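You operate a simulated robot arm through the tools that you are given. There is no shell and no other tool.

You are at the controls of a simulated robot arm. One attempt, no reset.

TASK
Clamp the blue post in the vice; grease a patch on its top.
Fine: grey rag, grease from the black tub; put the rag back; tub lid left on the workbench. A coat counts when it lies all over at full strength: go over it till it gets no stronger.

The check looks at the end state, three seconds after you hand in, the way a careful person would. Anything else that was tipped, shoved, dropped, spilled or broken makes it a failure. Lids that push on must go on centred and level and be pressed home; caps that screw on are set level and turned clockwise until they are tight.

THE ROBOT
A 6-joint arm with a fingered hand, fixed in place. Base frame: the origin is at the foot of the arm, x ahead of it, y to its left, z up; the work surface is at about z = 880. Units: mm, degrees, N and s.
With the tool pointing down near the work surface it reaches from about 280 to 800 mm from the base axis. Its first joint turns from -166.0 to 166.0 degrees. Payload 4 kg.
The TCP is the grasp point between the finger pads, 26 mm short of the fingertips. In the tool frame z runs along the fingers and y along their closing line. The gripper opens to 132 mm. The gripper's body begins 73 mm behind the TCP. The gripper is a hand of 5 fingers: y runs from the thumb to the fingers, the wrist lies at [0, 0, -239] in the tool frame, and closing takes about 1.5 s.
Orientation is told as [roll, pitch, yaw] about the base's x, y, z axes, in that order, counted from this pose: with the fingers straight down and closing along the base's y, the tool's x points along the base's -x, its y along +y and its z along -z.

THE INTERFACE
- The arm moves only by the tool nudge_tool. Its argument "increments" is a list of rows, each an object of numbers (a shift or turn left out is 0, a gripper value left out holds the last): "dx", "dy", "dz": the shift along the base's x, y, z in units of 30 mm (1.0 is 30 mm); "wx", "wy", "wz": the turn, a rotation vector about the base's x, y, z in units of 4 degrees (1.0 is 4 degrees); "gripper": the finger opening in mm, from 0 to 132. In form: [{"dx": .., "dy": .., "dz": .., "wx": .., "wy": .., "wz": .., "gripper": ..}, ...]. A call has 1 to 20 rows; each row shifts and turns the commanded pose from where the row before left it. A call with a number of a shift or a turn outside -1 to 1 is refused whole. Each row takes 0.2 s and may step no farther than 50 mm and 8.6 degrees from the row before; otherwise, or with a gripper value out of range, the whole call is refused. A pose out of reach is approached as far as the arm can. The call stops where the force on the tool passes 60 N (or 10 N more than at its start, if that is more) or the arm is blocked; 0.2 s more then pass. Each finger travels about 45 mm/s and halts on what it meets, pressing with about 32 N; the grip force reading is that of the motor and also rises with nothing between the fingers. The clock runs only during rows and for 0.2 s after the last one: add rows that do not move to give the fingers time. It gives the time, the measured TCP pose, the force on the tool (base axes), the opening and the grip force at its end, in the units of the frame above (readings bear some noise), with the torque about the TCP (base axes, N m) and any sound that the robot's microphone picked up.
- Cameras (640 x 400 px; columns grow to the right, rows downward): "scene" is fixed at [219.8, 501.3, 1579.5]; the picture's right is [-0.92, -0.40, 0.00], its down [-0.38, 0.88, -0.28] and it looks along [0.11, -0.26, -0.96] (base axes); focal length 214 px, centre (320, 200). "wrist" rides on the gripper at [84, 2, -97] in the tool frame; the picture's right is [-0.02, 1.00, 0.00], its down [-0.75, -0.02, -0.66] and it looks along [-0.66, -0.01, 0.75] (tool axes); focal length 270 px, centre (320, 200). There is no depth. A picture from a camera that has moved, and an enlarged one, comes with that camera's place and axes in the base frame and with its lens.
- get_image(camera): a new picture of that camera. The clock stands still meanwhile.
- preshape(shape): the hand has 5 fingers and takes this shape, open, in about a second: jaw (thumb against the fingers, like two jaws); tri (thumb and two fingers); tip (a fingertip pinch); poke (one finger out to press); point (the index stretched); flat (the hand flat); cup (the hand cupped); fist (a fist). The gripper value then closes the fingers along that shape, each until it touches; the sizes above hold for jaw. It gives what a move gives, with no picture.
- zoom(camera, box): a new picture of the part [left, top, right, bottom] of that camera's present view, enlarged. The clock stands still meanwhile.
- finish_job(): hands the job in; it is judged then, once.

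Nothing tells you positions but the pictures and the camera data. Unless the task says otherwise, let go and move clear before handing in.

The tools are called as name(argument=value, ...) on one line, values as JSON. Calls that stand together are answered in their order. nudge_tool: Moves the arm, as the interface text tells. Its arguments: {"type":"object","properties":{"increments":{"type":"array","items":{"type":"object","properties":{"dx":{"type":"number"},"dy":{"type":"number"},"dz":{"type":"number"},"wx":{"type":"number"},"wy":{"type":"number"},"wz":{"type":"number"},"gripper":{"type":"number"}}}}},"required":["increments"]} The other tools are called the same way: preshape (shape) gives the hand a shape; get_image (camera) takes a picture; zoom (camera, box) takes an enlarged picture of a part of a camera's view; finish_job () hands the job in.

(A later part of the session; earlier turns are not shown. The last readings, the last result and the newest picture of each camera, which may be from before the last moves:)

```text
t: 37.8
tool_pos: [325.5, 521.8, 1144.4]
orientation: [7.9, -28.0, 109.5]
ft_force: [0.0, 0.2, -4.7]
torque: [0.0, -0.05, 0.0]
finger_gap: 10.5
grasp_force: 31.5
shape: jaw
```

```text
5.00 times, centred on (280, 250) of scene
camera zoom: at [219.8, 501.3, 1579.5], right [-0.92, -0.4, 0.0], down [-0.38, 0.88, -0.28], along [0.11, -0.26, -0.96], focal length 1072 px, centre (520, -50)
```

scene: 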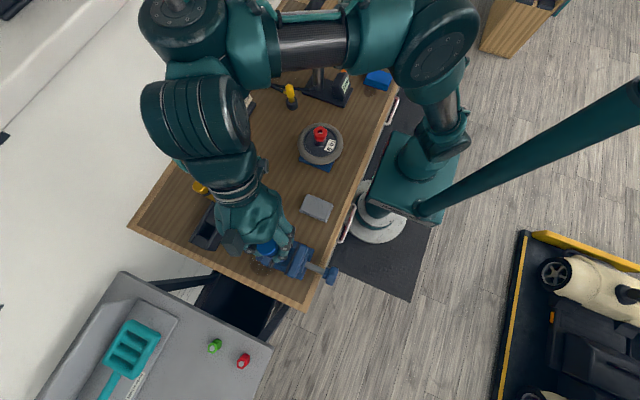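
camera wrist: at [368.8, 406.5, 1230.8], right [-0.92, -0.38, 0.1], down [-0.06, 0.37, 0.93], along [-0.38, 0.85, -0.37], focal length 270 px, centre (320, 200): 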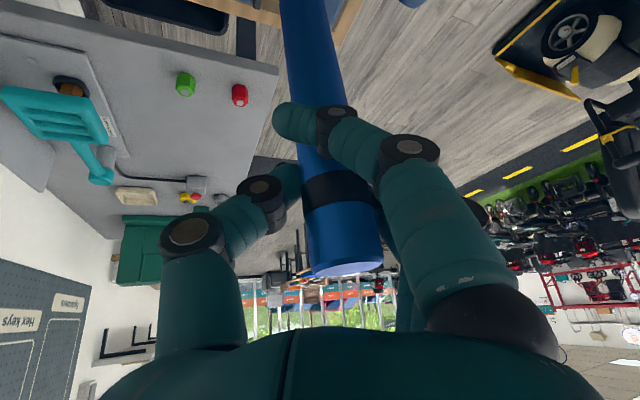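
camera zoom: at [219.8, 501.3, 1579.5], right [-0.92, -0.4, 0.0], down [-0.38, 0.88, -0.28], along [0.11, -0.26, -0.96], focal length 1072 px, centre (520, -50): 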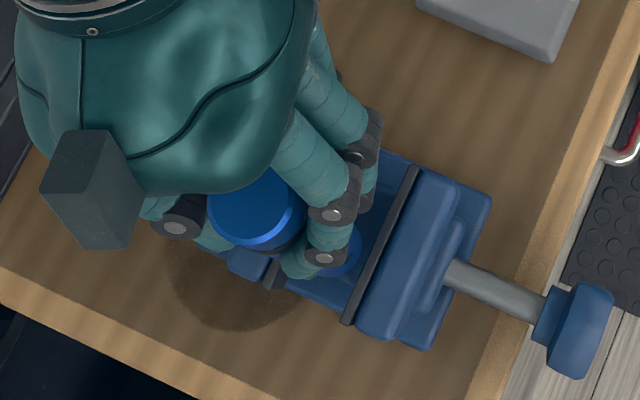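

zoom(camera="scene", box=[270, 235, 320, 275])

```text
10.00 times, centred on (295, 255) of scene
camera zoom: at [219.8, 501.3, 1579.5], right [-0.92, -0.4, 0.0], down [-0.38, 0.88, -0.28], along [0.11, -0.26, -0.96], focal length 2145 px, centre (570, -350)
```

zoom: 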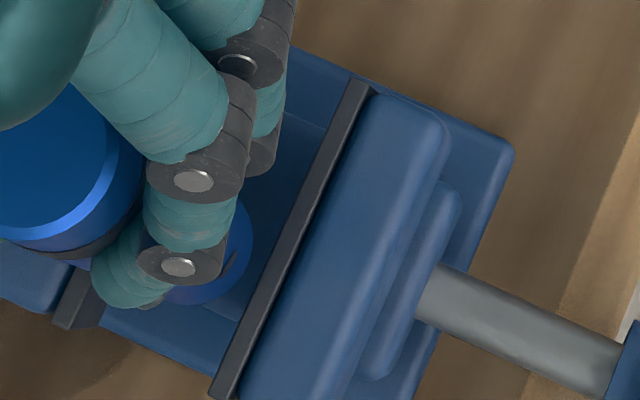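

Both views agree that the post's bottom leans about 4° toward +y. I'll correct that and re-check.

nudge_tool(increments=[{"wx": -0.5, "wy": -0.16}, {"wx": -0.5, "wy": -0.16}, {}])

zoom(camera="wrist", box=[220, 0, 420, 125])

zoom(camera="scene", box=[260, 225, 320, 273])

```text
t: 38.6
tool_pos: [326.1, 524.5, 1144.1]
orientation: [8.2, -23.8, 109.5]
ft_force: [-0.6, 0.3, -3.8]
torque: [0.02, -0.02, 0.01]
finger_gap: 10.3
grasp_force: 31.9
shape: jaw
```

```text
3.20 times, centred on (320, 62) of wrist
camera zoom: at [375.6, 419.1, 1197.1], right [-0.92, -0.37, 0.14], down [-0.04, 0.44, 0.9], along [-0.39, 0.82, -0.42], focal length 865 px, centre (320, 640)
```

zoom: 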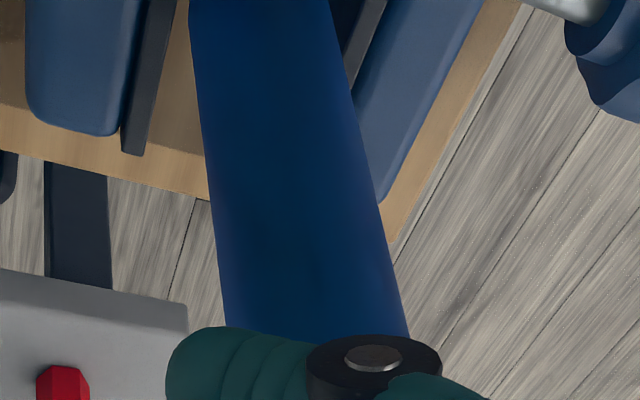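

```text
8.33 times, centred on (290, 249) of scene
camera zoom: at [219.8, 501.3, 1579.5], right [-0.92, -0.4, 0.0], down [-0.38, 0.88, -0.28], along [0.11, -0.26, -0.96], focal length 1787 px, centre (570, -208)
```

zoom: 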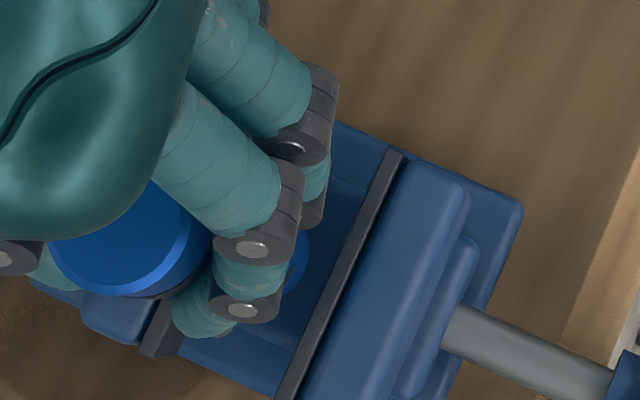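

The post looks vertical and centred over the gap. I'll lower it slowly and watch the force.

nudge_tool(increments=[{"dz": -0.2}, {"dz": -0.2}, {"dz": -0.2}, {"dz": -0.2}, {}])

zoom(camera="wrist", box=[220, 0, 420, 125])

zoom(camera="scene", box=[260, 225, 320, 273])

```text
t: 39.8
tool_pos: [325.5, 522.0, 1121.1]
orientation: [8.1, -23.9, 109.4]
ft_force: [-0.4, -0.5, -3.9]
torque: [0.0, -0.02, 0.01]
finger_gap: 10.7
grasp_force: 32.2
shape: jaw
```

```text
3.20 times, centred on (320, 62) of wrist
camera zoom: at [375.5, 418.3, 1173.3], right [-0.92, -0.37, 0.14], down [-0.04, 0.44, 0.9], along [-0.39, 0.82, -0.42], focal length 865 px, centre (320, 640)
```

zoom: 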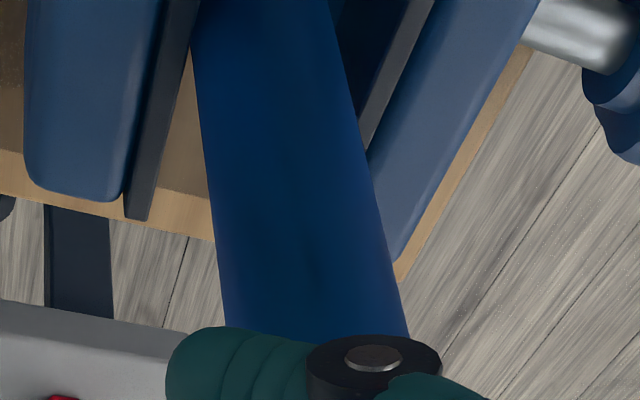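

```text
8.33 times, centred on (290, 249) of scene
camera zoom: at [219.8, 501.3, 1579.5], right [-0.92, -0.4, 0.0], down [-0.38, 0.88, -0.28], along [0.11, -0.26, -0.96], focal length 1787 px, centre (570, -208)
```

zoom: 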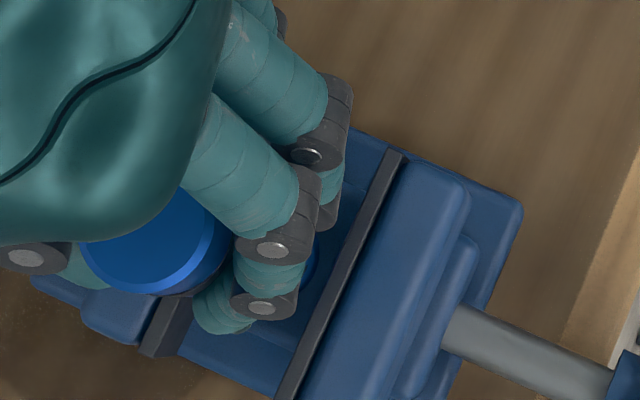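

The post is about 4 mm too close to the fixed jaw, so I'll shift -x and continue lowering.

nudge_tool(increments=[{"dx": -0.13}, {"dz": -0.25}, {"dz": -0.25}, {}])

zoom(camera="wrist", box=[220, 0, 420, 125])

```text
t: 40.8
tool_pos: [320.9, 523.0, 1106.3]
orientation: [8.1, -23.8, 109.4]
ft_force: [0.4, 0.1, -4.7]
torque: [0.01, -0.02, -0.04]
finger_gap: 10.7
grasp_force: 31.4
shape: jaw
```

```text
3.20 times, centred on (320, 62) of wrist
camera zoom: at [371.4, 419.1, 1157.8], right [-0.92, -0.37, 0.14], down [-0.04, 0.44, 0.9], along [-0.39, 0.82, -0.42], focal length 865 px, centre (320, 640)
```

zoom: 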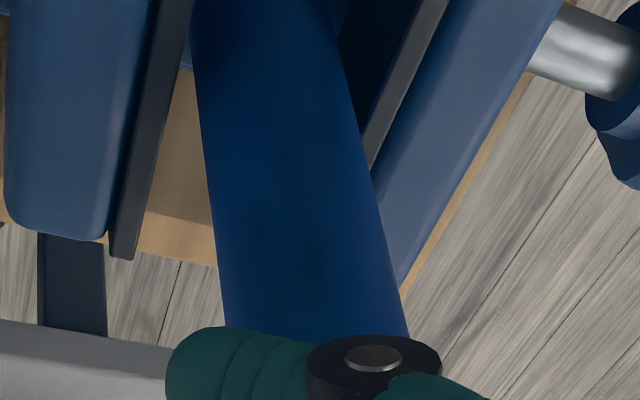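

nudge_tool(increments=[{"dz": -0.2}, {"dz": -0.2}, {"dz": -0.2}, {}])

zoom(camera="wrist", box=[220, 0, 420, 125])

zoom(camera="scene", box=[260, 225, 320, 273])

```text
t: 41.8
tool_pos: [321.7, 522.6, 1086.0]
orientation: [8.1, -23.9, 109.4]
ft_force: [-0.6, 0.3, -4.4]
torque: [0.01, -0.02, 0.0]
finger_gap: 10.7
grasp_force: 31.9
shape: jaw
```

```text
3.20 times, centred on (320, 62) of wrist
camera zoom: at [371.5, 418.8, 1139.4], right [-0.92, -0.37, 0.14], down [-0.04, 0.44, 0.9], along [-0.39, 0.82, -0.42], focal length 865 px, centre (320, 640)
```

zoom: 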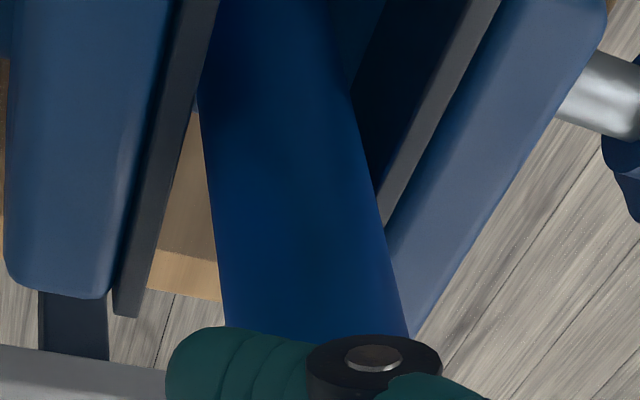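

```text
8.33 times, centred on (290, 249) of scene
camera zoom: at [219.8, 501.3, 1579.5], right [-0.92, -0.4, 0.0], down [-0.38, 0.88, -0.28], along [0.11, -0.26, -0.96], focal length 1787 px, centre (570, -208)
```

zoom: 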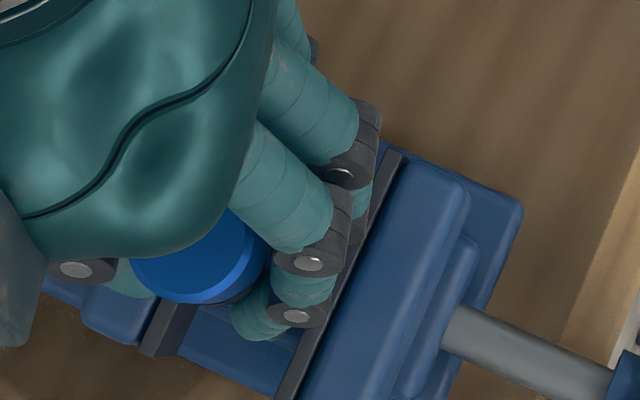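

nudge_tool(increments=[{"dz": -0.2, "dx": -0.06}, {"dz": -0.2}, {"dz": -0.15}, {}])

zoom(camera="wrist", box=[220, 0, 420, 125])

```text
t: 42.6
tool_pos: [320.9, 525.1, 1080.7]
orientation: [7.0, -24.5, 109.8]
ft_force: [2.9, 0.5, 17.5]
torque: [-0.19, -0.02, 0.0]
finger_gap: 13.4
grasp_force: 32.1
shape: jaw
stopped in row 4: the force on the tool passed its limit at 64 N (the readings are from after the stop); the commanded pose is now the measured one
```

```text
3.20 times, centred on (320, 62) of wrist
camera zoom: at [370.0, 419.7, 1131.4], right [-0.92, -0.37, 0.12], down [-0.05, 0.42, 0.9], along [-0.38, 0.83, -0.41], focal length 865 px, centre (320, 640)
```

zoom: 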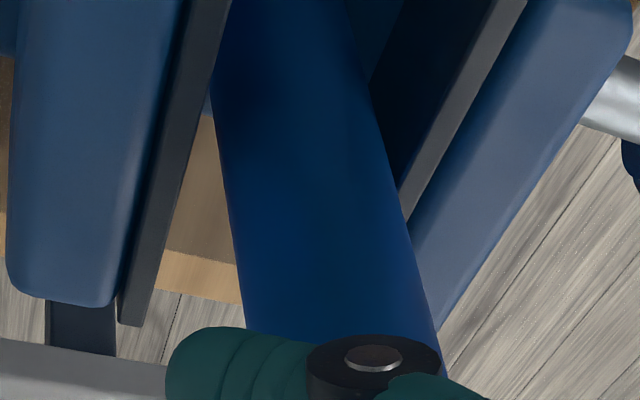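

The post has touched the vice bed. I'll relieve the push slightly, then open the fingers to let it stand in the jaws.

nudge_tool(increments=[{"dz": 0.06}, {}, {}])

zoom(camera="wrist", box=[220, 0, 420, 125])

zoom(camera="scene", box=[260, 225, 320, 273])

```text
t: 43.4
tool_pos: [321.6, 523.8, 1079.5]
orientation: [7.3, -24.4, 109.8]
ft_force: [2.8, 1.5, 19.2]
torque: [-0.07, -0.06, -0.01]
finger_gap: 13.4
grasp_force: 31.8
shape: jaw
```

```text
3.20 times, centred on (320, 62) of wrist
camera zoom: at [370.2, 419.3, 1131.6], right [-0.92, -0.37, 0.12], down [-0.05, 0.43, 0.9], along [-0.39, 0.83, -0.41], focal length 865 px, centre (320, 640)
```

zoom: 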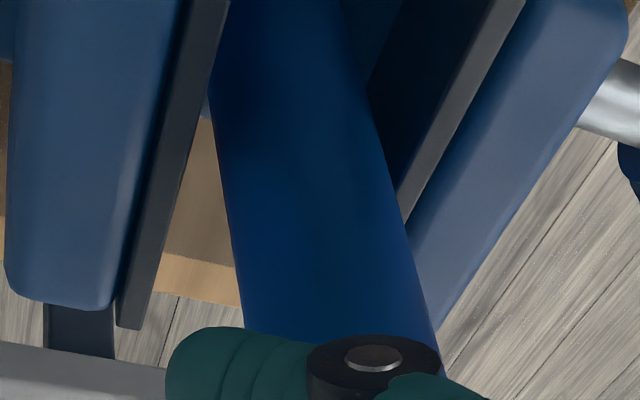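

```text
8.33 times, centred on (290, 249) of scene
camera zoom: at [219.8, 501.3, 1579.5], right [-0.92, -0.4, 0.0], down [-0.38, 0.88, -0.28], along [0.11, -0.26, -0.96], focal length 1787 px, centre (570, -208)
```

zoom: 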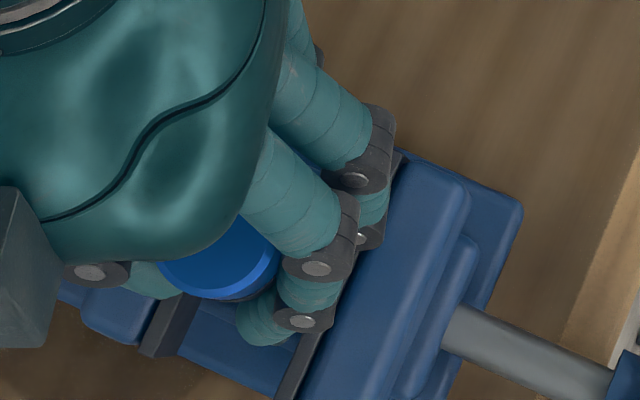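

nudge_tool(increments=[{"dz": 0.06}, {}, {}])

```text
t: 44.2
tool_pos: [320.8, 524.2, 1080.9]
orientation: [7.5, -24.3, 109.7]
ft_force: [2.5, 0.3, 7.0]
torque: [-0.08, -0.19, 0.03]
finger_gap: 12.9
grasp_force: 32.4
shape: jaw
```

nudge_tool(increments=[{"gripper": 50}, {}, {"gripper": 90}, {}, {}, {}, {}, {}])

get_image(camera="wrist")

zoom(camera="scene", box=[230, 205, 330, 285])

```text
t: 46.0
tool_pos: [322.2, 524.4, 1082.1]
orientation: [7.3, -24.2, 109.8]
ft_force: [0.2, -0.1, 1.0]
torque: [0.05, 0.0, 0.02]
finger_gap: 89.6
grasp_force: 0.0
shape: jaw
```

```text
taken
camera wrist: at [370.4, 418.9, 1132.7], right [-0.92, -0.37, 0.13], down [-0.05, 0.43, 0.9], along [-0.39, 0.83, -0.41], focal length 270 px, centre (320, 200)
```

wrist: 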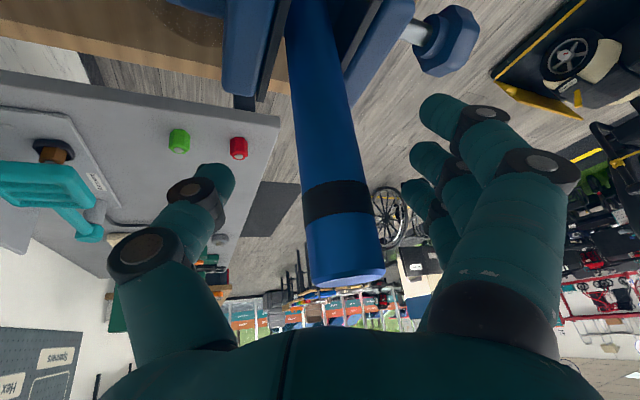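

```text
5.00 times, centred on (280, 245) of scene
camera zoom: at [219.8, 501.3, 1579.5], right [-0.92, -0.4, 0.0], down [-0.38, 0.88, -0.28], along [0.11, -0.26, -0.96], focal length 1072 px, centre (520, -25)
```

zoom: 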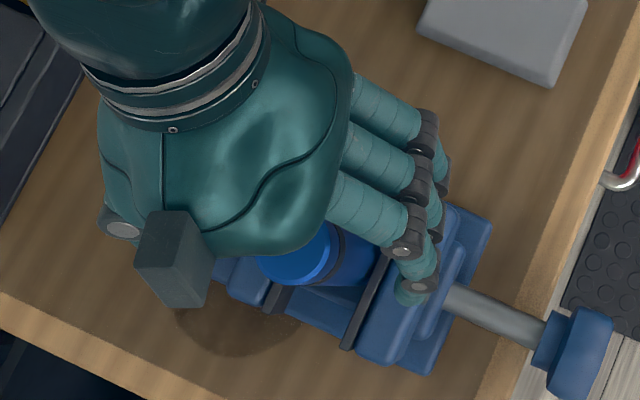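

The post stands upright in the jaws and the fingers are free. I'll retreat along the tool axis, then look at the whole vice.

nudge_tool(increments=[{"dx": 0.08, "dy": -0.2, "dz": 0.5}, {"dx": 0.08, "dy": -0.2, "dz": 0.5}, {"dx": 0.08, "dy": -0.2, "dz": 0.5}, {"dx": 0.08, "dy": -0.2, "dz": 0.5}, {"dx": 0.08, "dy": -0.2, "dz": 0.5}, {"dx": 0.08, "dy": -0.3, "dz": 0.7}, {"dx": 0.08, "dy": -0.5, "dz": 0.7}, {"dy": -1, "dz": 0.4}, {"dy": -1, "dz": 0.3}, {}])

get_image(camera="wrist")

zoom(camera="scene", box=[230, 205, 350, 301])

```text
t: 48.2
tool_pos: [325.4, 405.6, 1197.5]
orientation: [7.1, -24.5, 109.9]
ft_force: [-0.4, 0.2, -1.0]
torque: [0.01, -0.03, -0.02]
finger_gap: 89.5
grasp_force: 0.0
shape: jaw
out of reach, approached as far as the arm can: row 6, 7, 8, 9
```

```text
taken
camera wrist: at [372.7, 301.7, 1247.8], right [-0.92, -0.37, 0.12], down [-0.05, 0.42, 0.9], along [-0.38, 0.83, -0.41], focal length 270 px, centre (320, 200)
```

wrist: 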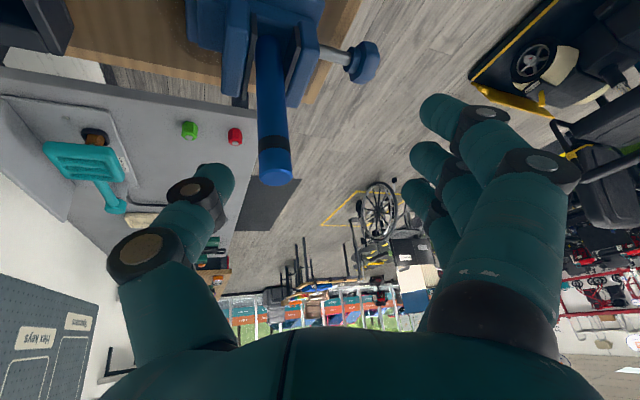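

```text
4.17 times, centred on (290, 253) of scene
camera zoom: at [219.8, 501.3, 1579.5], right [-0.92, -0.4, 0.0], down [-0.38, 0.88, -0.28], along [0.11, -0.26, -0.96], focal length 894 px, centre (445, -21)
```

zoom: 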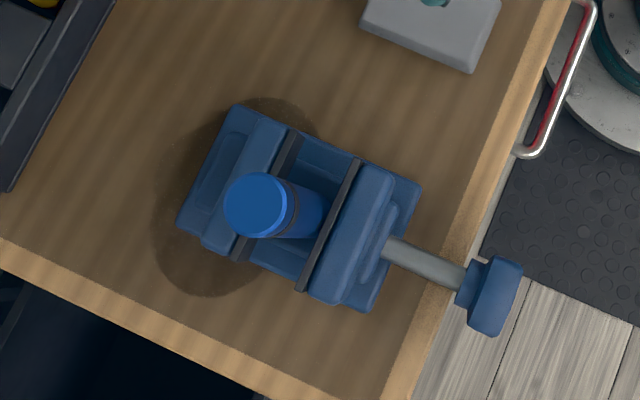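

The post is standing upright in the gap with the jaws still open. Next I'll straighten the hand and move it to the front of the bench to reach the knob.

nudge_tool(increments=[{"wx": -0.86, "wy": -0.62, "dx": -0.5}, {"wx": -0.86, "wy": -0.62, "dx": -0.5}, {"wx": -0.86, "wy": -0.62, "dx": -0.5}, {"wx": -0.86, "wy": -0.62, "dx": -0.5}, {"wx": -0.86, "wy": -0.62, "dx": -0.5}, {"wx": -0.86, "wy": -0.62, "dx": -0.5}, {"dx": -0.8, "wz": -1}, {"dx": -0.8, "wz": -1}, {"dx": -0.8, "wz": -1}, {"dx": -0.8, "wz": -1}, {"wz": -1}, {"wz": -1}, {"wz": -1}, {"wz": -1}, {"wz": -1}, {"wz": -1}, {}])

get_image(camera="scene")

```text
t: 51.8
tool_pos: [141.8, 404.5, 1194.1]
orientation: [0.6, 0.7, 70.8]
ft_force: [-0.3, 0.6, 0.4]
torque: [0.0, 0.01, -0.03]
finger_gap: 89.5
grasp_force: 0.1
shape: jaw
```

```text
taken
```

scene: 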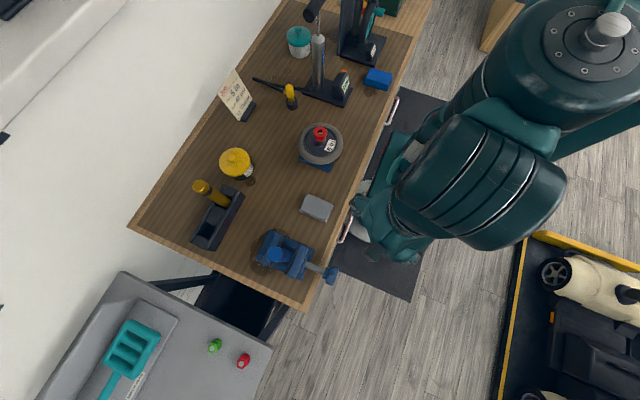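

nudge_tool(increments=[{"wz": -1, "dx": -0.8, "dy": 0.3}, {"wz": -1, "dx": -0.8, "dy": 0.3}, {"wz": -1, "dx": -0.8, "dy": 0.3}, {"wz": -1, "dx": -0.8, "dy": 0.3}, {"wz": -1, "dx": -0.8, "dy": 0.3}, {"wz": -1, "dx": -0.8, "dy": 0.3}, {"wz": -1, "dy": 0.3}, {"wz": -1, "dy": 0.3}, {"wz": -1}, {"wz": -1}, {"wz": -1}, {"wz": -1}, {"wz": -1}, {"wz": -1}, {"wz": -1}, {"wz": -1}, {"wz": -1}, {"wz": -0.7}, {}])

nudge_tool(increments=[{"wy": -1}, {"wy": -1}, {"wy": -1}, {"wy": -1}, {"wy": -1}, {"wy": -1}, {"wy": -1}, {"wy": -1}, {"wy": -1}, {"wy": -1}, {"wy": -1}, {"wy": -1}, {}])

get_image(camera="scene")

get_image(camera="wrist")

```text
t: 52.8
tool_pos: [122.9, 430.5, 1183.1]
orientation: [-0.4, 2.0, 47.0]
ft_force: [0.7, 1.1, 0.0]
torque: [0.0, -0.05, 0.01]
finger_gap: 89.8
grasp_force: 0.0
shape: jaw
stopped in row 4: the arm was blocked; the commanded pose is now the measured one
```

```text
t: 54.7
tool_pos: [190.6, 405.1, 1206.9]
orientation: [-19.0, -19.9, 40.4]
ft_force: [-1.2, 0.1, 0.6]
torque: [-0.03, -0.03, -0.01]
finger_gap: 89.9
grasp_force: 0.0
shape: jaw
out of reach, approached as far as the arm can: row 2
stopped in row 9: the arm was blocked; the commanded pose is now the measured one
```

```text
taken
```

scene: 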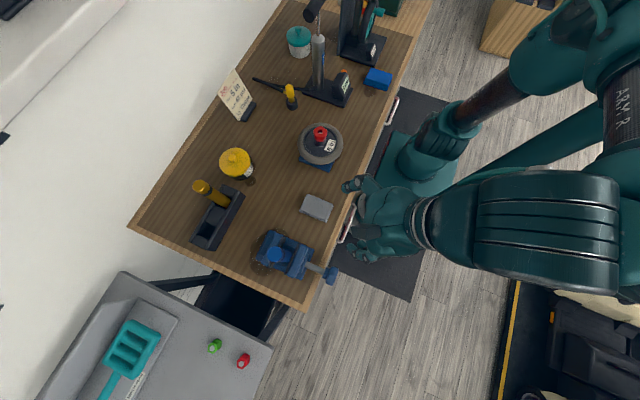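

```text
taken
camera wrist: at [84.5, 360.4, 1262.1], right [-0.51, 0.8, -0.3], down [0.25, 0.47, 0.84], along [0.82, 0.36, -0.44], focal length 270 px, centre (320, 200)
```

wrist: 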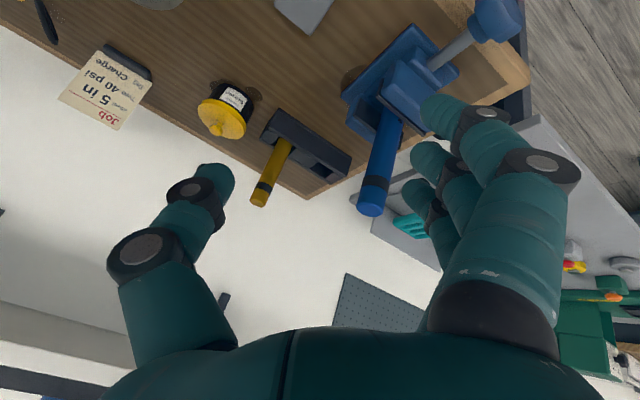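

The arm reported being blocked, probably near a wrist singularity. I'll recover to an upright hand in small steps, moving a little higher.

nudge_tool(increments=[{"wx": 0.06, "wy": 0.98, "wz": 0.12, "dz": 0.2}, {"wx": 0.06, "wy": 0.98, "wz": 0.12, "dz": 0.2}, {"wx": 0.06, "wy": 0.98, "wz": 0.12, "dz": 0.2}, {"wx": 0.06, "wy": 0.98, "wz": 0.12, "dz": 0.2}, {"wx": 0.06, "wy": 0.98, "wz": 0.12}, {"wx": 0.06, "wy": 0.98, "wz": 0.12}, {"wx": 0.06, "wy": 0.98, "wz": 0.12}, {}])

get_image(camera="scene")

```text
t: 56.5
tool_pos: [186.9, 405.7, 1226.6]
orientation: [0.5, 0.1, 40.9]
ft_force: [-0.9, -0.8, 0.4]
torque: [0.02, -0.01, 0.0]
finger_gap: 89.7
grasp_force: 0.0
shape: jaw
out of reach, approached as far as the arm can: row 4
```

```text
taken
```

scene: 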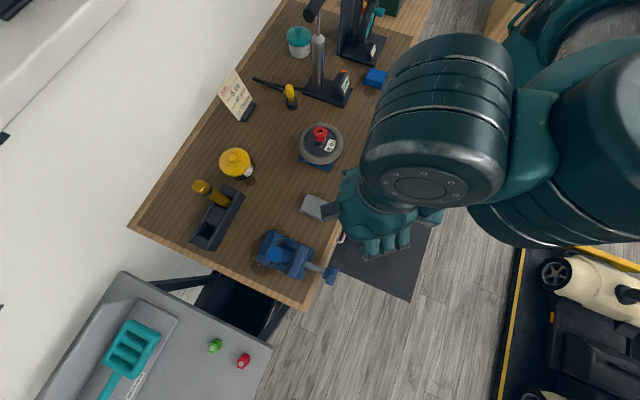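

I'll use a top-down grip on the knob with yaw 0, turning it in ratchet strokes about the x axis. First I'll get to yaw 0 above the knob.

nudge_tool(increments=[{"wz": -1, "dy": 0.4}, {"wz": -1, "dy": 0.4}, {"wz": -1, "dy": 0.4}, {"wz": -1, "dy": 0.4}, {"wz": -1, "dy": 0.4}, {"wz": -1, "dy": 0.4}, {"wz": -1, "dy": 0.4}, {"wz": -1, "dy": 0.4}, {"wz": -1, "dy": 0.4}, {"wz": -1, "dy": 0.2}, {"wz": -0.2}, {}])

get_image(camera="wrist")

```text
t: 59.1
tool_pos: [187.2, 519.8, 1224.5]
orientation: [0.3, 0.1, 0.0]
ft_force: [0.3, 0.4, 0.5]
torque: [0.01, 0.0, 0.0]
finger_gap: 89.7
grasp_force: 0.0
shape: jaw
```

```text
taken
camera wrist: at [102.6, 522.4, 1320.0], right [0.02, 1.0, 0.01], down [0.75, -0.02, 0.66], along [0.66, -0.01, -0.75], focal length 270 px, centre (320, 200)
```

wrist: 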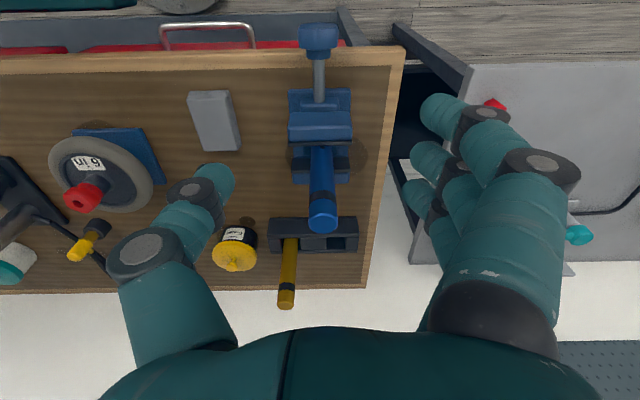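

zoom(camera="wrist", box=[260, 10, 380, 240])

zoom(camera="wrist", box=[280, 10, 360, 60])

zoom(camera="scene", box=[240, 220, 350, 300])

```text
1.74 times, centred on (320, 125) of wrist
camera zoom: at [102.6, 522.4, 1320.0], right [0.02, 1.0, 0.01], down [0.75, -0.02, 0.66], along [0.66, -0.01, -0.75], focal length 470 px, centre (320, 330)
```

zoom: 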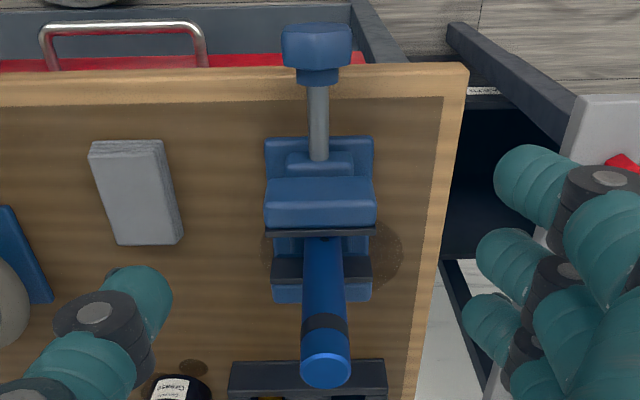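

```text
8.00 times, centred on (320, 35) of wrist
camera zoom: at [102.6, 522.4, 1320.0], right [0.02, 1.0, 0.01], down [0.75, -0.02, 0.66], along [0.66, -0.01, -0.75], focal length 2162 px, centre (320, 1520)
```

zoom: 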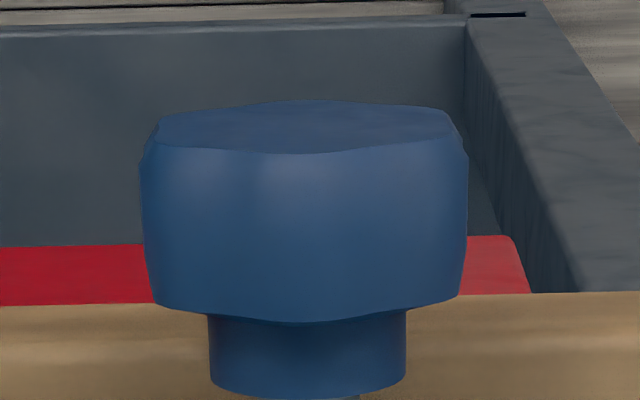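

```text
5.00 times, centred on (295, 260) of scene
camera zoom: at [219.8, 501.3, 1579.5], right [-0.92, -0.4, 0.0], down [-0.38, 0.88, -0.28], along [0.11, -0.26, -0.96], focal length 1072 px, centre (445, -100)
```

zoom: 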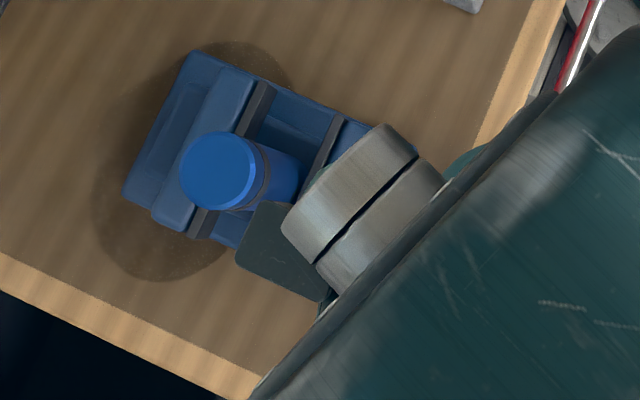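

The knob axis is at about y 520.5, z 914.5, and the knob spans x 162 to 184. I'll descend above it with yaw 0, stopping partway to check.

nudge_tool(increments=[{"dx": -0.25, "dz": -0.8, "gripper": 86}, {"dx": -0.28, "dz": -0.9}, {"dz": -1}, {"dz": -1}, {"dz": -1}, {"dz": -1}, {"dz": -1}, {"dz": -0.8}, {}])

get_image(camera="wrist")

get_image(camera="scene")

```text
t: 61.1
tool_pos: [196.5, 598.9, 1096.0]
orientation: [0.1, 0.2, 0.1]
ft_force: [-0.2, 0.3, 0.0]
torque: [-0.01, -0.02, 0.04]
finger_gap: 86.4
grasp_force: 0.3
shape: jaw
out of reach, approached as far as the arm can: row 1, 3, 4, 5, 6, 7, 8
```

```text
taken
camera wrist: at [112.6, 602.5, 1191.6], right [0.02, 1.0, 0.0], down [0.75, -0.02, 0.66], along [0.66, -0.01, -0.75], focal length 270 px, centre (320, 200)
```

wrist: 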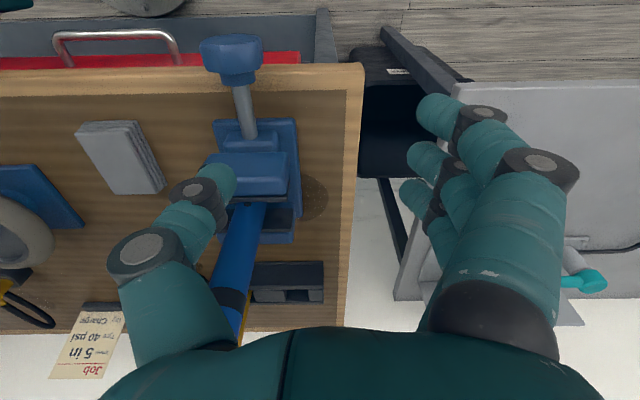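

```text
taken
```

scene: 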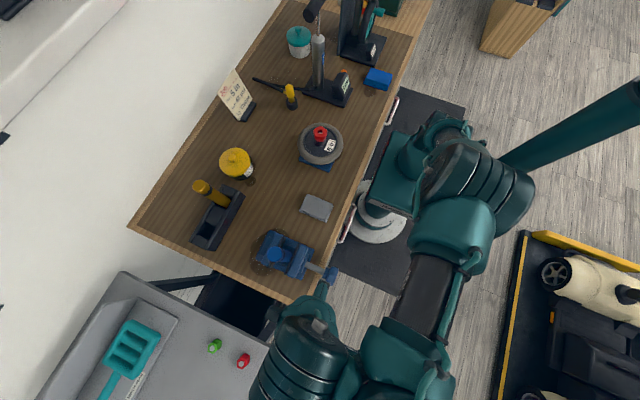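

The arm is in an awkward joint configuration that limits its reach. I'll raise up and return toward the starting pose to recover the better one.

nudge_tool(increments=[{"dz": 1}, {"dz": 1}, {"dz": 1}, {"dz": 1}, {"dz": 1}, {"dz": 1, "dy": -0.3}, {"dz": 0.5, "dy": -0.7}, {"dz": 0.3, "dy": -0.9}, {"dy": -0.9, "dx": 0.2}, {"dy": -0.9, "dx": 0.2}, {"dy": -0.9, "dx": 0.2}, {}])

get_image(camera="scene")

```text
t: 63.7
tool_pos: [214.1, 461.0, 1299.2]
orientation: [0.4, 0.2, 0.1]
ft_force: [-0.5, -1.3, 0.4]
torque: [0.01, 0.03, 0.0]
finger_gap: 86.3
grasp_force: 0.0
shape: jaw
```

```text
taken
```

scene: 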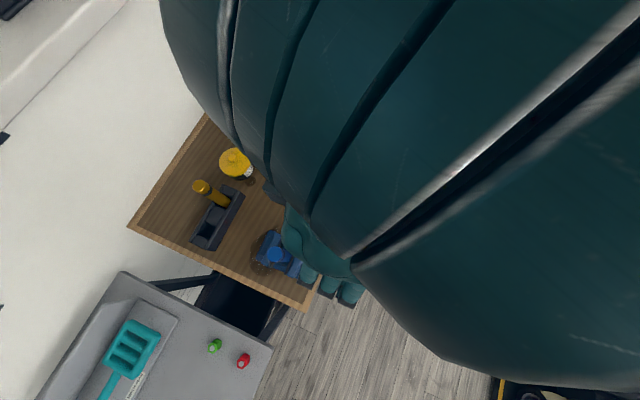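

nudge_tool(increments=[{"dy": -0.9, "dx": 0.25, "dz": 0.2}, {"dy": -0.9, "dx": 0.25, "dz": 0.2}, {"dy": -0.9, "dx": 0.25, "dz": 0.2}, {"dy": -0.9, "dx": 0.25, "dz": 0.2}, {"dy": -0.9, "dx": 0.25, "dz": 0.2}, {"dy": -0.9, "dx": 0.25, "dz": 0.2}, {"dy": -0.9, "dx": 0.23}, {}])

get_image(camera="scene")

get_image(camera="wrist")

```text
t: 65.5
tool_pos: [267.7, 273.5, 1336.8]
orientation: [0.3, 0.1, 0.1]
ft_force: [0.1, 0.0, -0.1]
torque: [0.0, 0.03, -0.02]
finger_gap: 86.6
grasp_force: 0.0
shape: jaw
```

```text
taken
```

scene: 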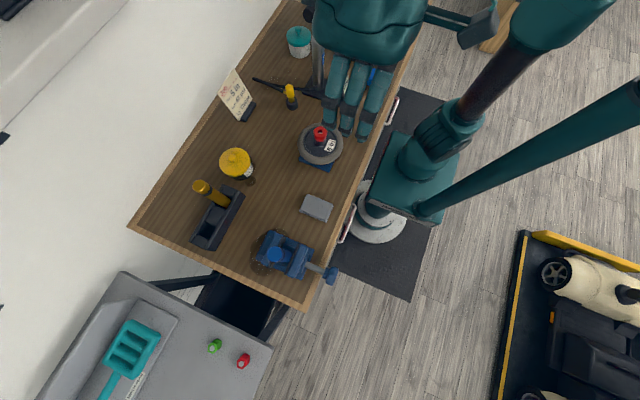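

```text
taken
camera wrist: at [182.8, 274.8, 1431.7], right [0.02, 1.0, 0.01], down [0.75, -0.02, 0.66], along [0.66, -0.01, -0.75], focal length 270 px, centre (320, 200)
```

wrist: 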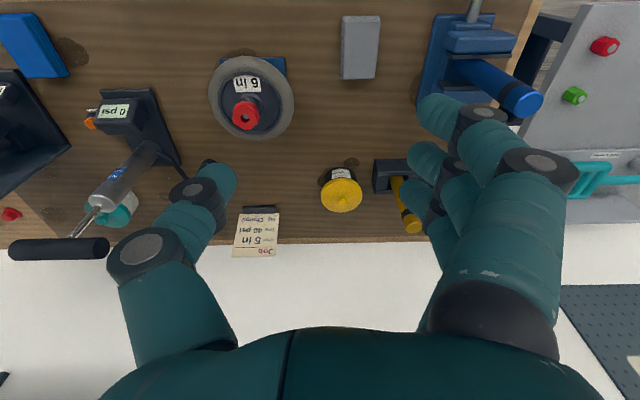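

This matches the starting configuration. I'll retrace the original path toward the vice, which worked before, then descend at the knob.

nudge_tool(increments=[{"dx": -0.9, "dy": 0.95}, {"dx": -0.9, "dy": 0.95}, {"dx": -0.9, "dy": 0.95}, {"dx": -0.9, "dy": 0.95}, {"dx": -0.9, "dy": 0.95, "dz": -0.5}, {"dx": -0.9, "dy": 0.95, "dz": -0.8}, {"dx": -0.9, "dy": 0.95, "dz": -0.8}, {"dx": -0.6, "dy": 0.8, "dz": -0.8}, {"dx": 1}, {"dx": 1, "dy": 0.2}, {"dx": 1, "dy": 0.3}, {"dx": 0.8, "dy": 0.3}, {}])

nudge_tool(increments=[{"dz": -0.7}, {}])

get_image(camera="scene")

```text
t: 68.3
tool_pos: [173.3, 519.7, 1248.6]
orientation: [0.4, 0.1, 0.1]
ft_force: [0.0, 0.2, -1.1]
torque: [0.02, -0.01, 0.0]
finger_gap: 86.6
grasp_force: 0.1
shape: jaw
```

```text
t: 68.9
tool_pos: [173.7, 519.6, 1228.1]
orientation: [0.5, 0.1, 0.1]
ft_force: [0.0, -0.1, -0.4]
torque: [-0.02, 0.0, 0.03]
finger_gap: 86.4
grasp_force: 0.1
shape: jaw
```

```text
taken
```

scene: 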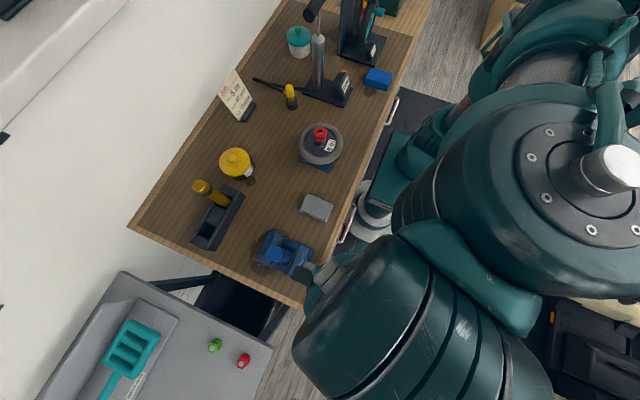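

nudge_tool(increments=[{"dz": -0.7}, {"dz": -0.7}, {"dz": -0.7}, {}])

```text
t: 69.9
tool_pos: [177.3, 522.2, 1175.5]
orientation: [0.4, 0.1, 0.1]
ft_force: [-0.1, -0.5, -0.3]
torque: [-0.01, 0.01, 0.01]
finger_gap: 86.4
grasp_force: 0.0
shape: jaw
out of reach, approached as far as the arm can: row 2
```

get_image(camera="scene")

get_image(camera="wrist")

```text
taken
```

scene: 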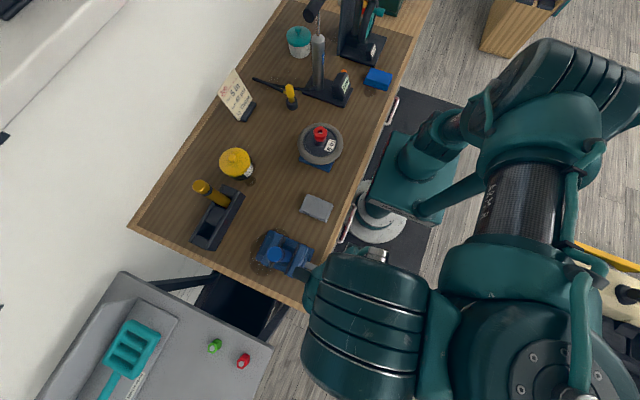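

```text
taken
camera wrist: at [92.4, 525.2, 1270.6], right [0.02, 1.0, 0.01], down [0.75, -0.02, 0.66], along [0.66, -0.01, -0.75], focal length 270 px, centre (320, 200)
```

wrist: 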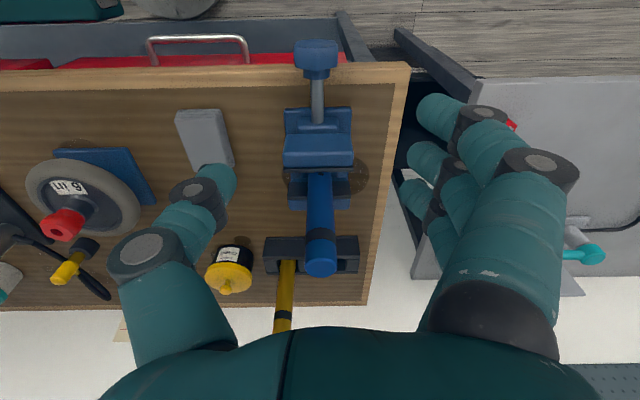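

The arm switched joint configuration during that descent. I'll continue in small steps and watch the result.

nudge_tool(increments=[{"dz": -0.5, "dx": -0.1}, {"dz": -0.5}, {}])

get_image(camera="scene")

```text
t: 70.7
tool_pos: [175.6, 532.2, 1158.9]
orientation: [0.1, 0.1, 0.1]
ft_force: [0.9, 0.9, -0.6]
torque: [0.03, 0.04, -0.05]
finger_gap: 86.3
grasp_force: 0.1
shape: jaw
out of reach, approached as far as the arm can: row 1, 2
```

```text
taken
```

scene: 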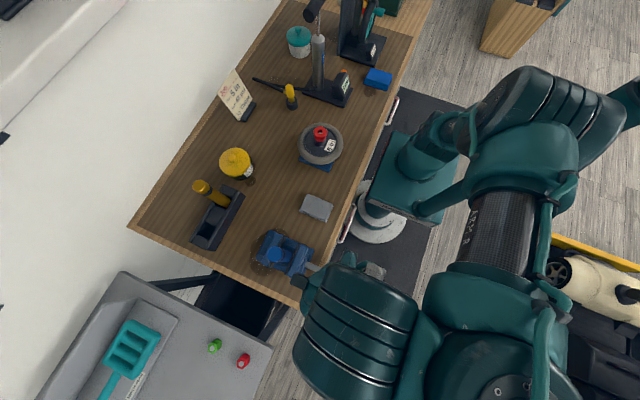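

I'll test whether a different yaw removes this limit by raising, yawing to about 45°, and descending.

nudge_tool(increments=[{"dz": 0.8, "dy": -0.2}, {"dz": 0.8, "dy": -0.2}, {"wz": 1}, {"wz": 1}, {"wz": 1}, {"wz": 1}, {"wz": 1}, {"wz": 1}, {"wz": 1}, {"wz": 1}, {"wz": 1}, {"wz": 1}, {}])

nudge_tool(increments=[{"dz": -0.7}, {"dz": -0.7}, {"dz": -0.7}, {"dz": -0.7}, {"dz": -0.7}, {"dz": -0.7}, {}])

get_image(camera="scene")

```text
t: 73.5
tool_pos: [177.6, 521.1, 1206.8]
orientation: [0.4, 0.1, 40.1]
ft_force: [0.2, -0.3, 0.7]
torque: [-0.02, 0.01, 0.01]
finger_gap: 86.6
grasp_force: 0.1
shape: jaw
```

```text
t: 75.1
tool_pos: [190.9, 561.4, 1133.6]
orientation: [0.2, 0.4, 40.2]
ft_force: [-0.3, 0.3, 0.0]
torque: [-0.01, -0.03, -0.03]
finger_gap: 86.6
grasp_force: 0.0
shape: jaw
out of reach, approached as far as the arm can: row 3, 4, 5, 6
```

```text
taken
```

scene: 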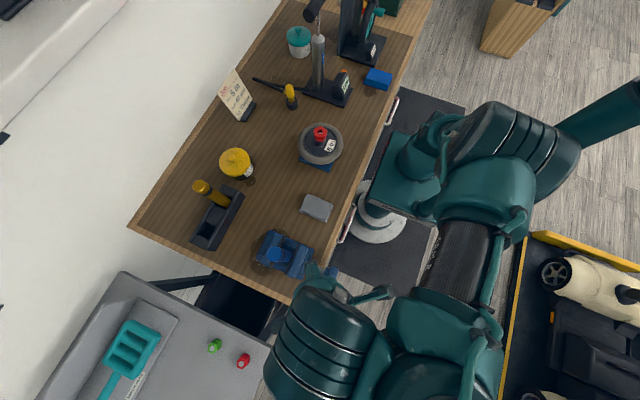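

The limit doesn't depend on yaw. I'll test a roll tilt (wrist leaning toward -y) at this position to see whether the reach limit changes.

nudge_tool(increments=[{"dz": 0.9, "dy": -0.4, "wz": -1}, {"dz": 0.9, "dy": -0.4, "wz": -1}, {"dz": 0.6, "dy": -0.4, "wz": -1}, {"wz": -1, "dx": -0.3}, {"wz": -1, "dx": -0.3}, {"wz": -1}, {"wz": -1}, {"wz": -1}, {"wz": -1}, {"wz": -1}, {"wx": 1}, {"wx": 1}, {"wx": 1}, {"wx": 1}, {"wx": 1}, {"wx": 1}, {"wx": 1}, {"wx": 1}, {}])

get_image(camera="scene")

```text
t: 79.1
tool_pos: [206.3, 586.4, 1294.7]
orientation: [25.5, 0.1, 0.1]
ft_force: [1.5, -0.3, 0.0]
torque: [0.02, 0.03, 0.01]
finger_gap: 86.4
grasp_force: 0.1
shape: jaw
out of reach, approached as far as the arm can: row 11, 12, 13, 14, 15, 16, 17, 18
```

```text
taken
```

scene: 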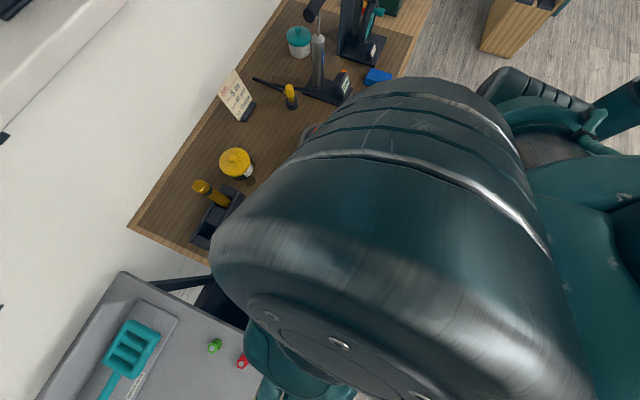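

The arm's configuration matters more than the distance here. I'll go back to the start-like pose and descend at a smaller azimuth first, then sweep across low toward the knob.

nudge_tool(increments=[{"wx": -1}, {"wx": -1}, {"wx": -1}, {"wx": -1}, {"wx": -1}, {"wx": -1}, {"wx": -0.4, "dy": -0.5}, {"dy": -1, "dz": 0.3}, {"dy": -1, "dz": 0.3}, {"dy": -1, "dz": 0.3}, {"dy": -1, "dx": 0.3}, {"dy": -1, "dx": 0.3}, {"dy": -1, "dx": 0.3}, {"dy": -1, "dx": 0.3}, {"dy": -1, "dx": 0.3}, {"dy": -1, "dx": 0.3}, {}])

get_image(camera="scene")

```text
t: 82.7
tool_pos: [259.8, 293.9, 1316.6]
orientation: [0.2, 0.1, 0.0]
ft_force: [0.2, -0.3, -1.2]
torque: [0.01, -0.01, 0.0]
finger_gap: 86.6
grasp_force: 0.1
shape: jaw
out of reach, approached as far as the arm can: row 6
```

```text
taken
```

scene: 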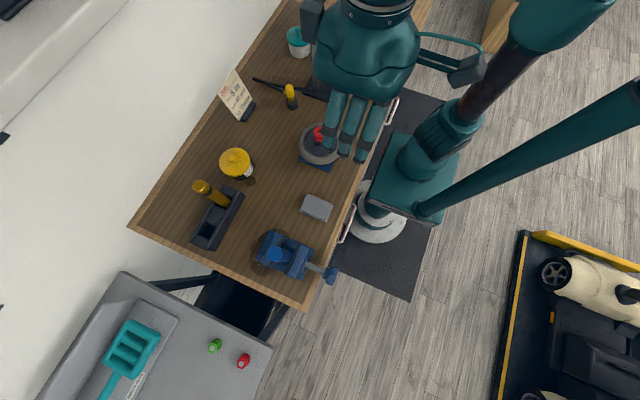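

nudge_tool(increments=[{"dz": -1, "dx": 0.2, "dy": 0.3}, {"dz": -1, "dx": 0.2, "dy": 0.3}, {"dz": -1, "dx": 0.2, "dy": 0.3}, {"dz": -1, "dx": 0.2, "dy": 0.3}, {"dz": -1}, {"dz": -1}, {"dz": -0.5}, {}])

get_image(camera="scene")

```text
t: 84.5
tool_pos: [280.9, 331.3, 1119.3]
orientation: [0.3, 0.1, 0.1]
ft_force: [-0.3, -0.9, 0.6]
torque: [-0.01, 0.01, -0.02]
finger_gap: 86.2
grasp_force: 0.0
shape: jaw
```

```text
taken
```

scene: 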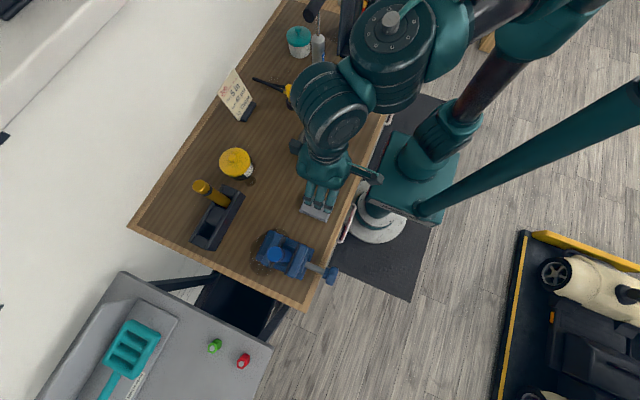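

This configuration reaches low at small radius. I'll sweep across at this height toward the knob.

nudge_tool(increments=[{"dx": -0.7, "dy": 0.5}, {"dx": -0.7, "dy": 0.5}, {"dx": -0.7, "dy": 0.5}, {"dx": -0.7, "dy": 0.5}, {"dx": -0.5, "dy": 0.6}, {}])

get_image(camera="scene")

```text
t: 85.9
tool_pos: [184.7, 409.4, 1121.1]
orientation: [0.3, 0.0, 0.1]
ft_force: [-0.2, 0.0, 0.6]
torque: [0.0, 0.02, -0.02]
finger_gap: 86.6
grasp_force: 0.0
shape: jaw
```

```text
taken
```

scene: 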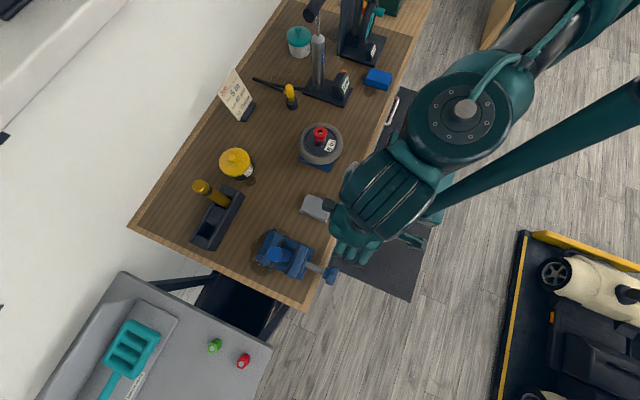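

nudge_tool(increments=[{"dx": -0.1, "dy": 0.6}, {"dx": -0.1, "dy": 0.6}, {"dx": -0.1, "dy": 0.6}, {"dx": -0.1, "dy": 0.6}, {"dy": 0.6}, {"dy": 0.6}, {}])

get_image(camera="scene")

get_image(camera="wrist")

```text
t: 87.5
tool_pos: [173.9, 518.1, 1121.9]
orientation: [0.2, 0.2, 0.1]
ft_force: [0.1, 0.4, 0.2]
torque: [0.01, -0.01, 0.0]
finger_gap: 86.6
grasp_force: 0.0
shape: jaw
```

```text
taken
```

scene: 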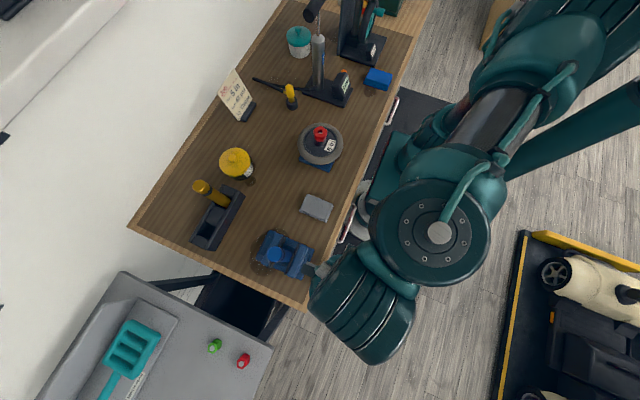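

```text
taken
camera wrist: at [87.7, 520.3, 1216.8], right [0.02, 1.0, 0.0], down [0.75, -0.02, 0.66], along [0.66, -0.01, -0.75], focal length 270 px, centre (320, 200)
```

wrist: 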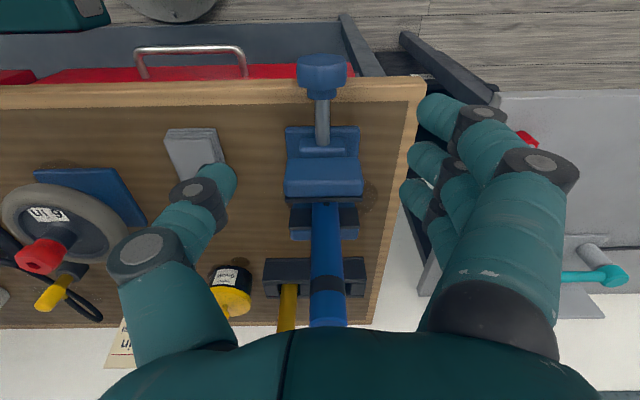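

nudge_tool(increments=[{"dz": -0.9}, {"dz": -0.9}, {"dz": -0.9}, {"dz": -0.9}, {"dz": -0.9, "dy": 0.05}, {"dz": -0.6, "dx": -0.05}, {}])

get_image(camera="wrist")

get_image(camera="scene")

```text
t: 89.1
tool_pos: [170.4, 519.1, 967.6]
orientation: [0.3, 0.1, 0.1]
ft_force: [0.8, -0.6, -0.4]
torque: [0.0, 0.02, -0.01]
finger_gap: 86.6
grasp_force: 0.0
shape: jaw
```

```text
taken
camera wrist: at [85.2, 521.4, 1062.0], right [0.02, 1.0, 0.0], down [0.75, -0.02, 0.66], along [0.66, -0.01, -0.75], focal length 270 px, centre (320, 200)
```

wrist: 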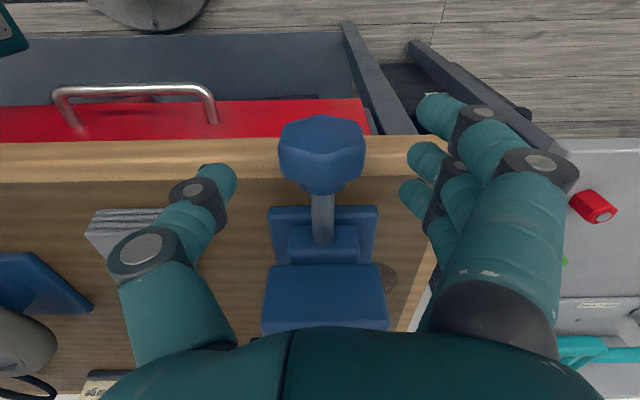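

```text
taken
```

scene: 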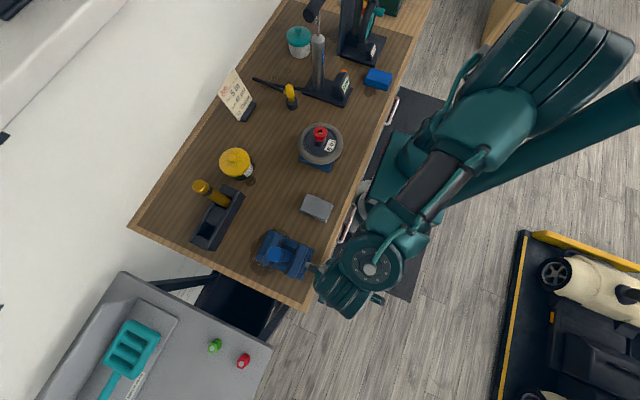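

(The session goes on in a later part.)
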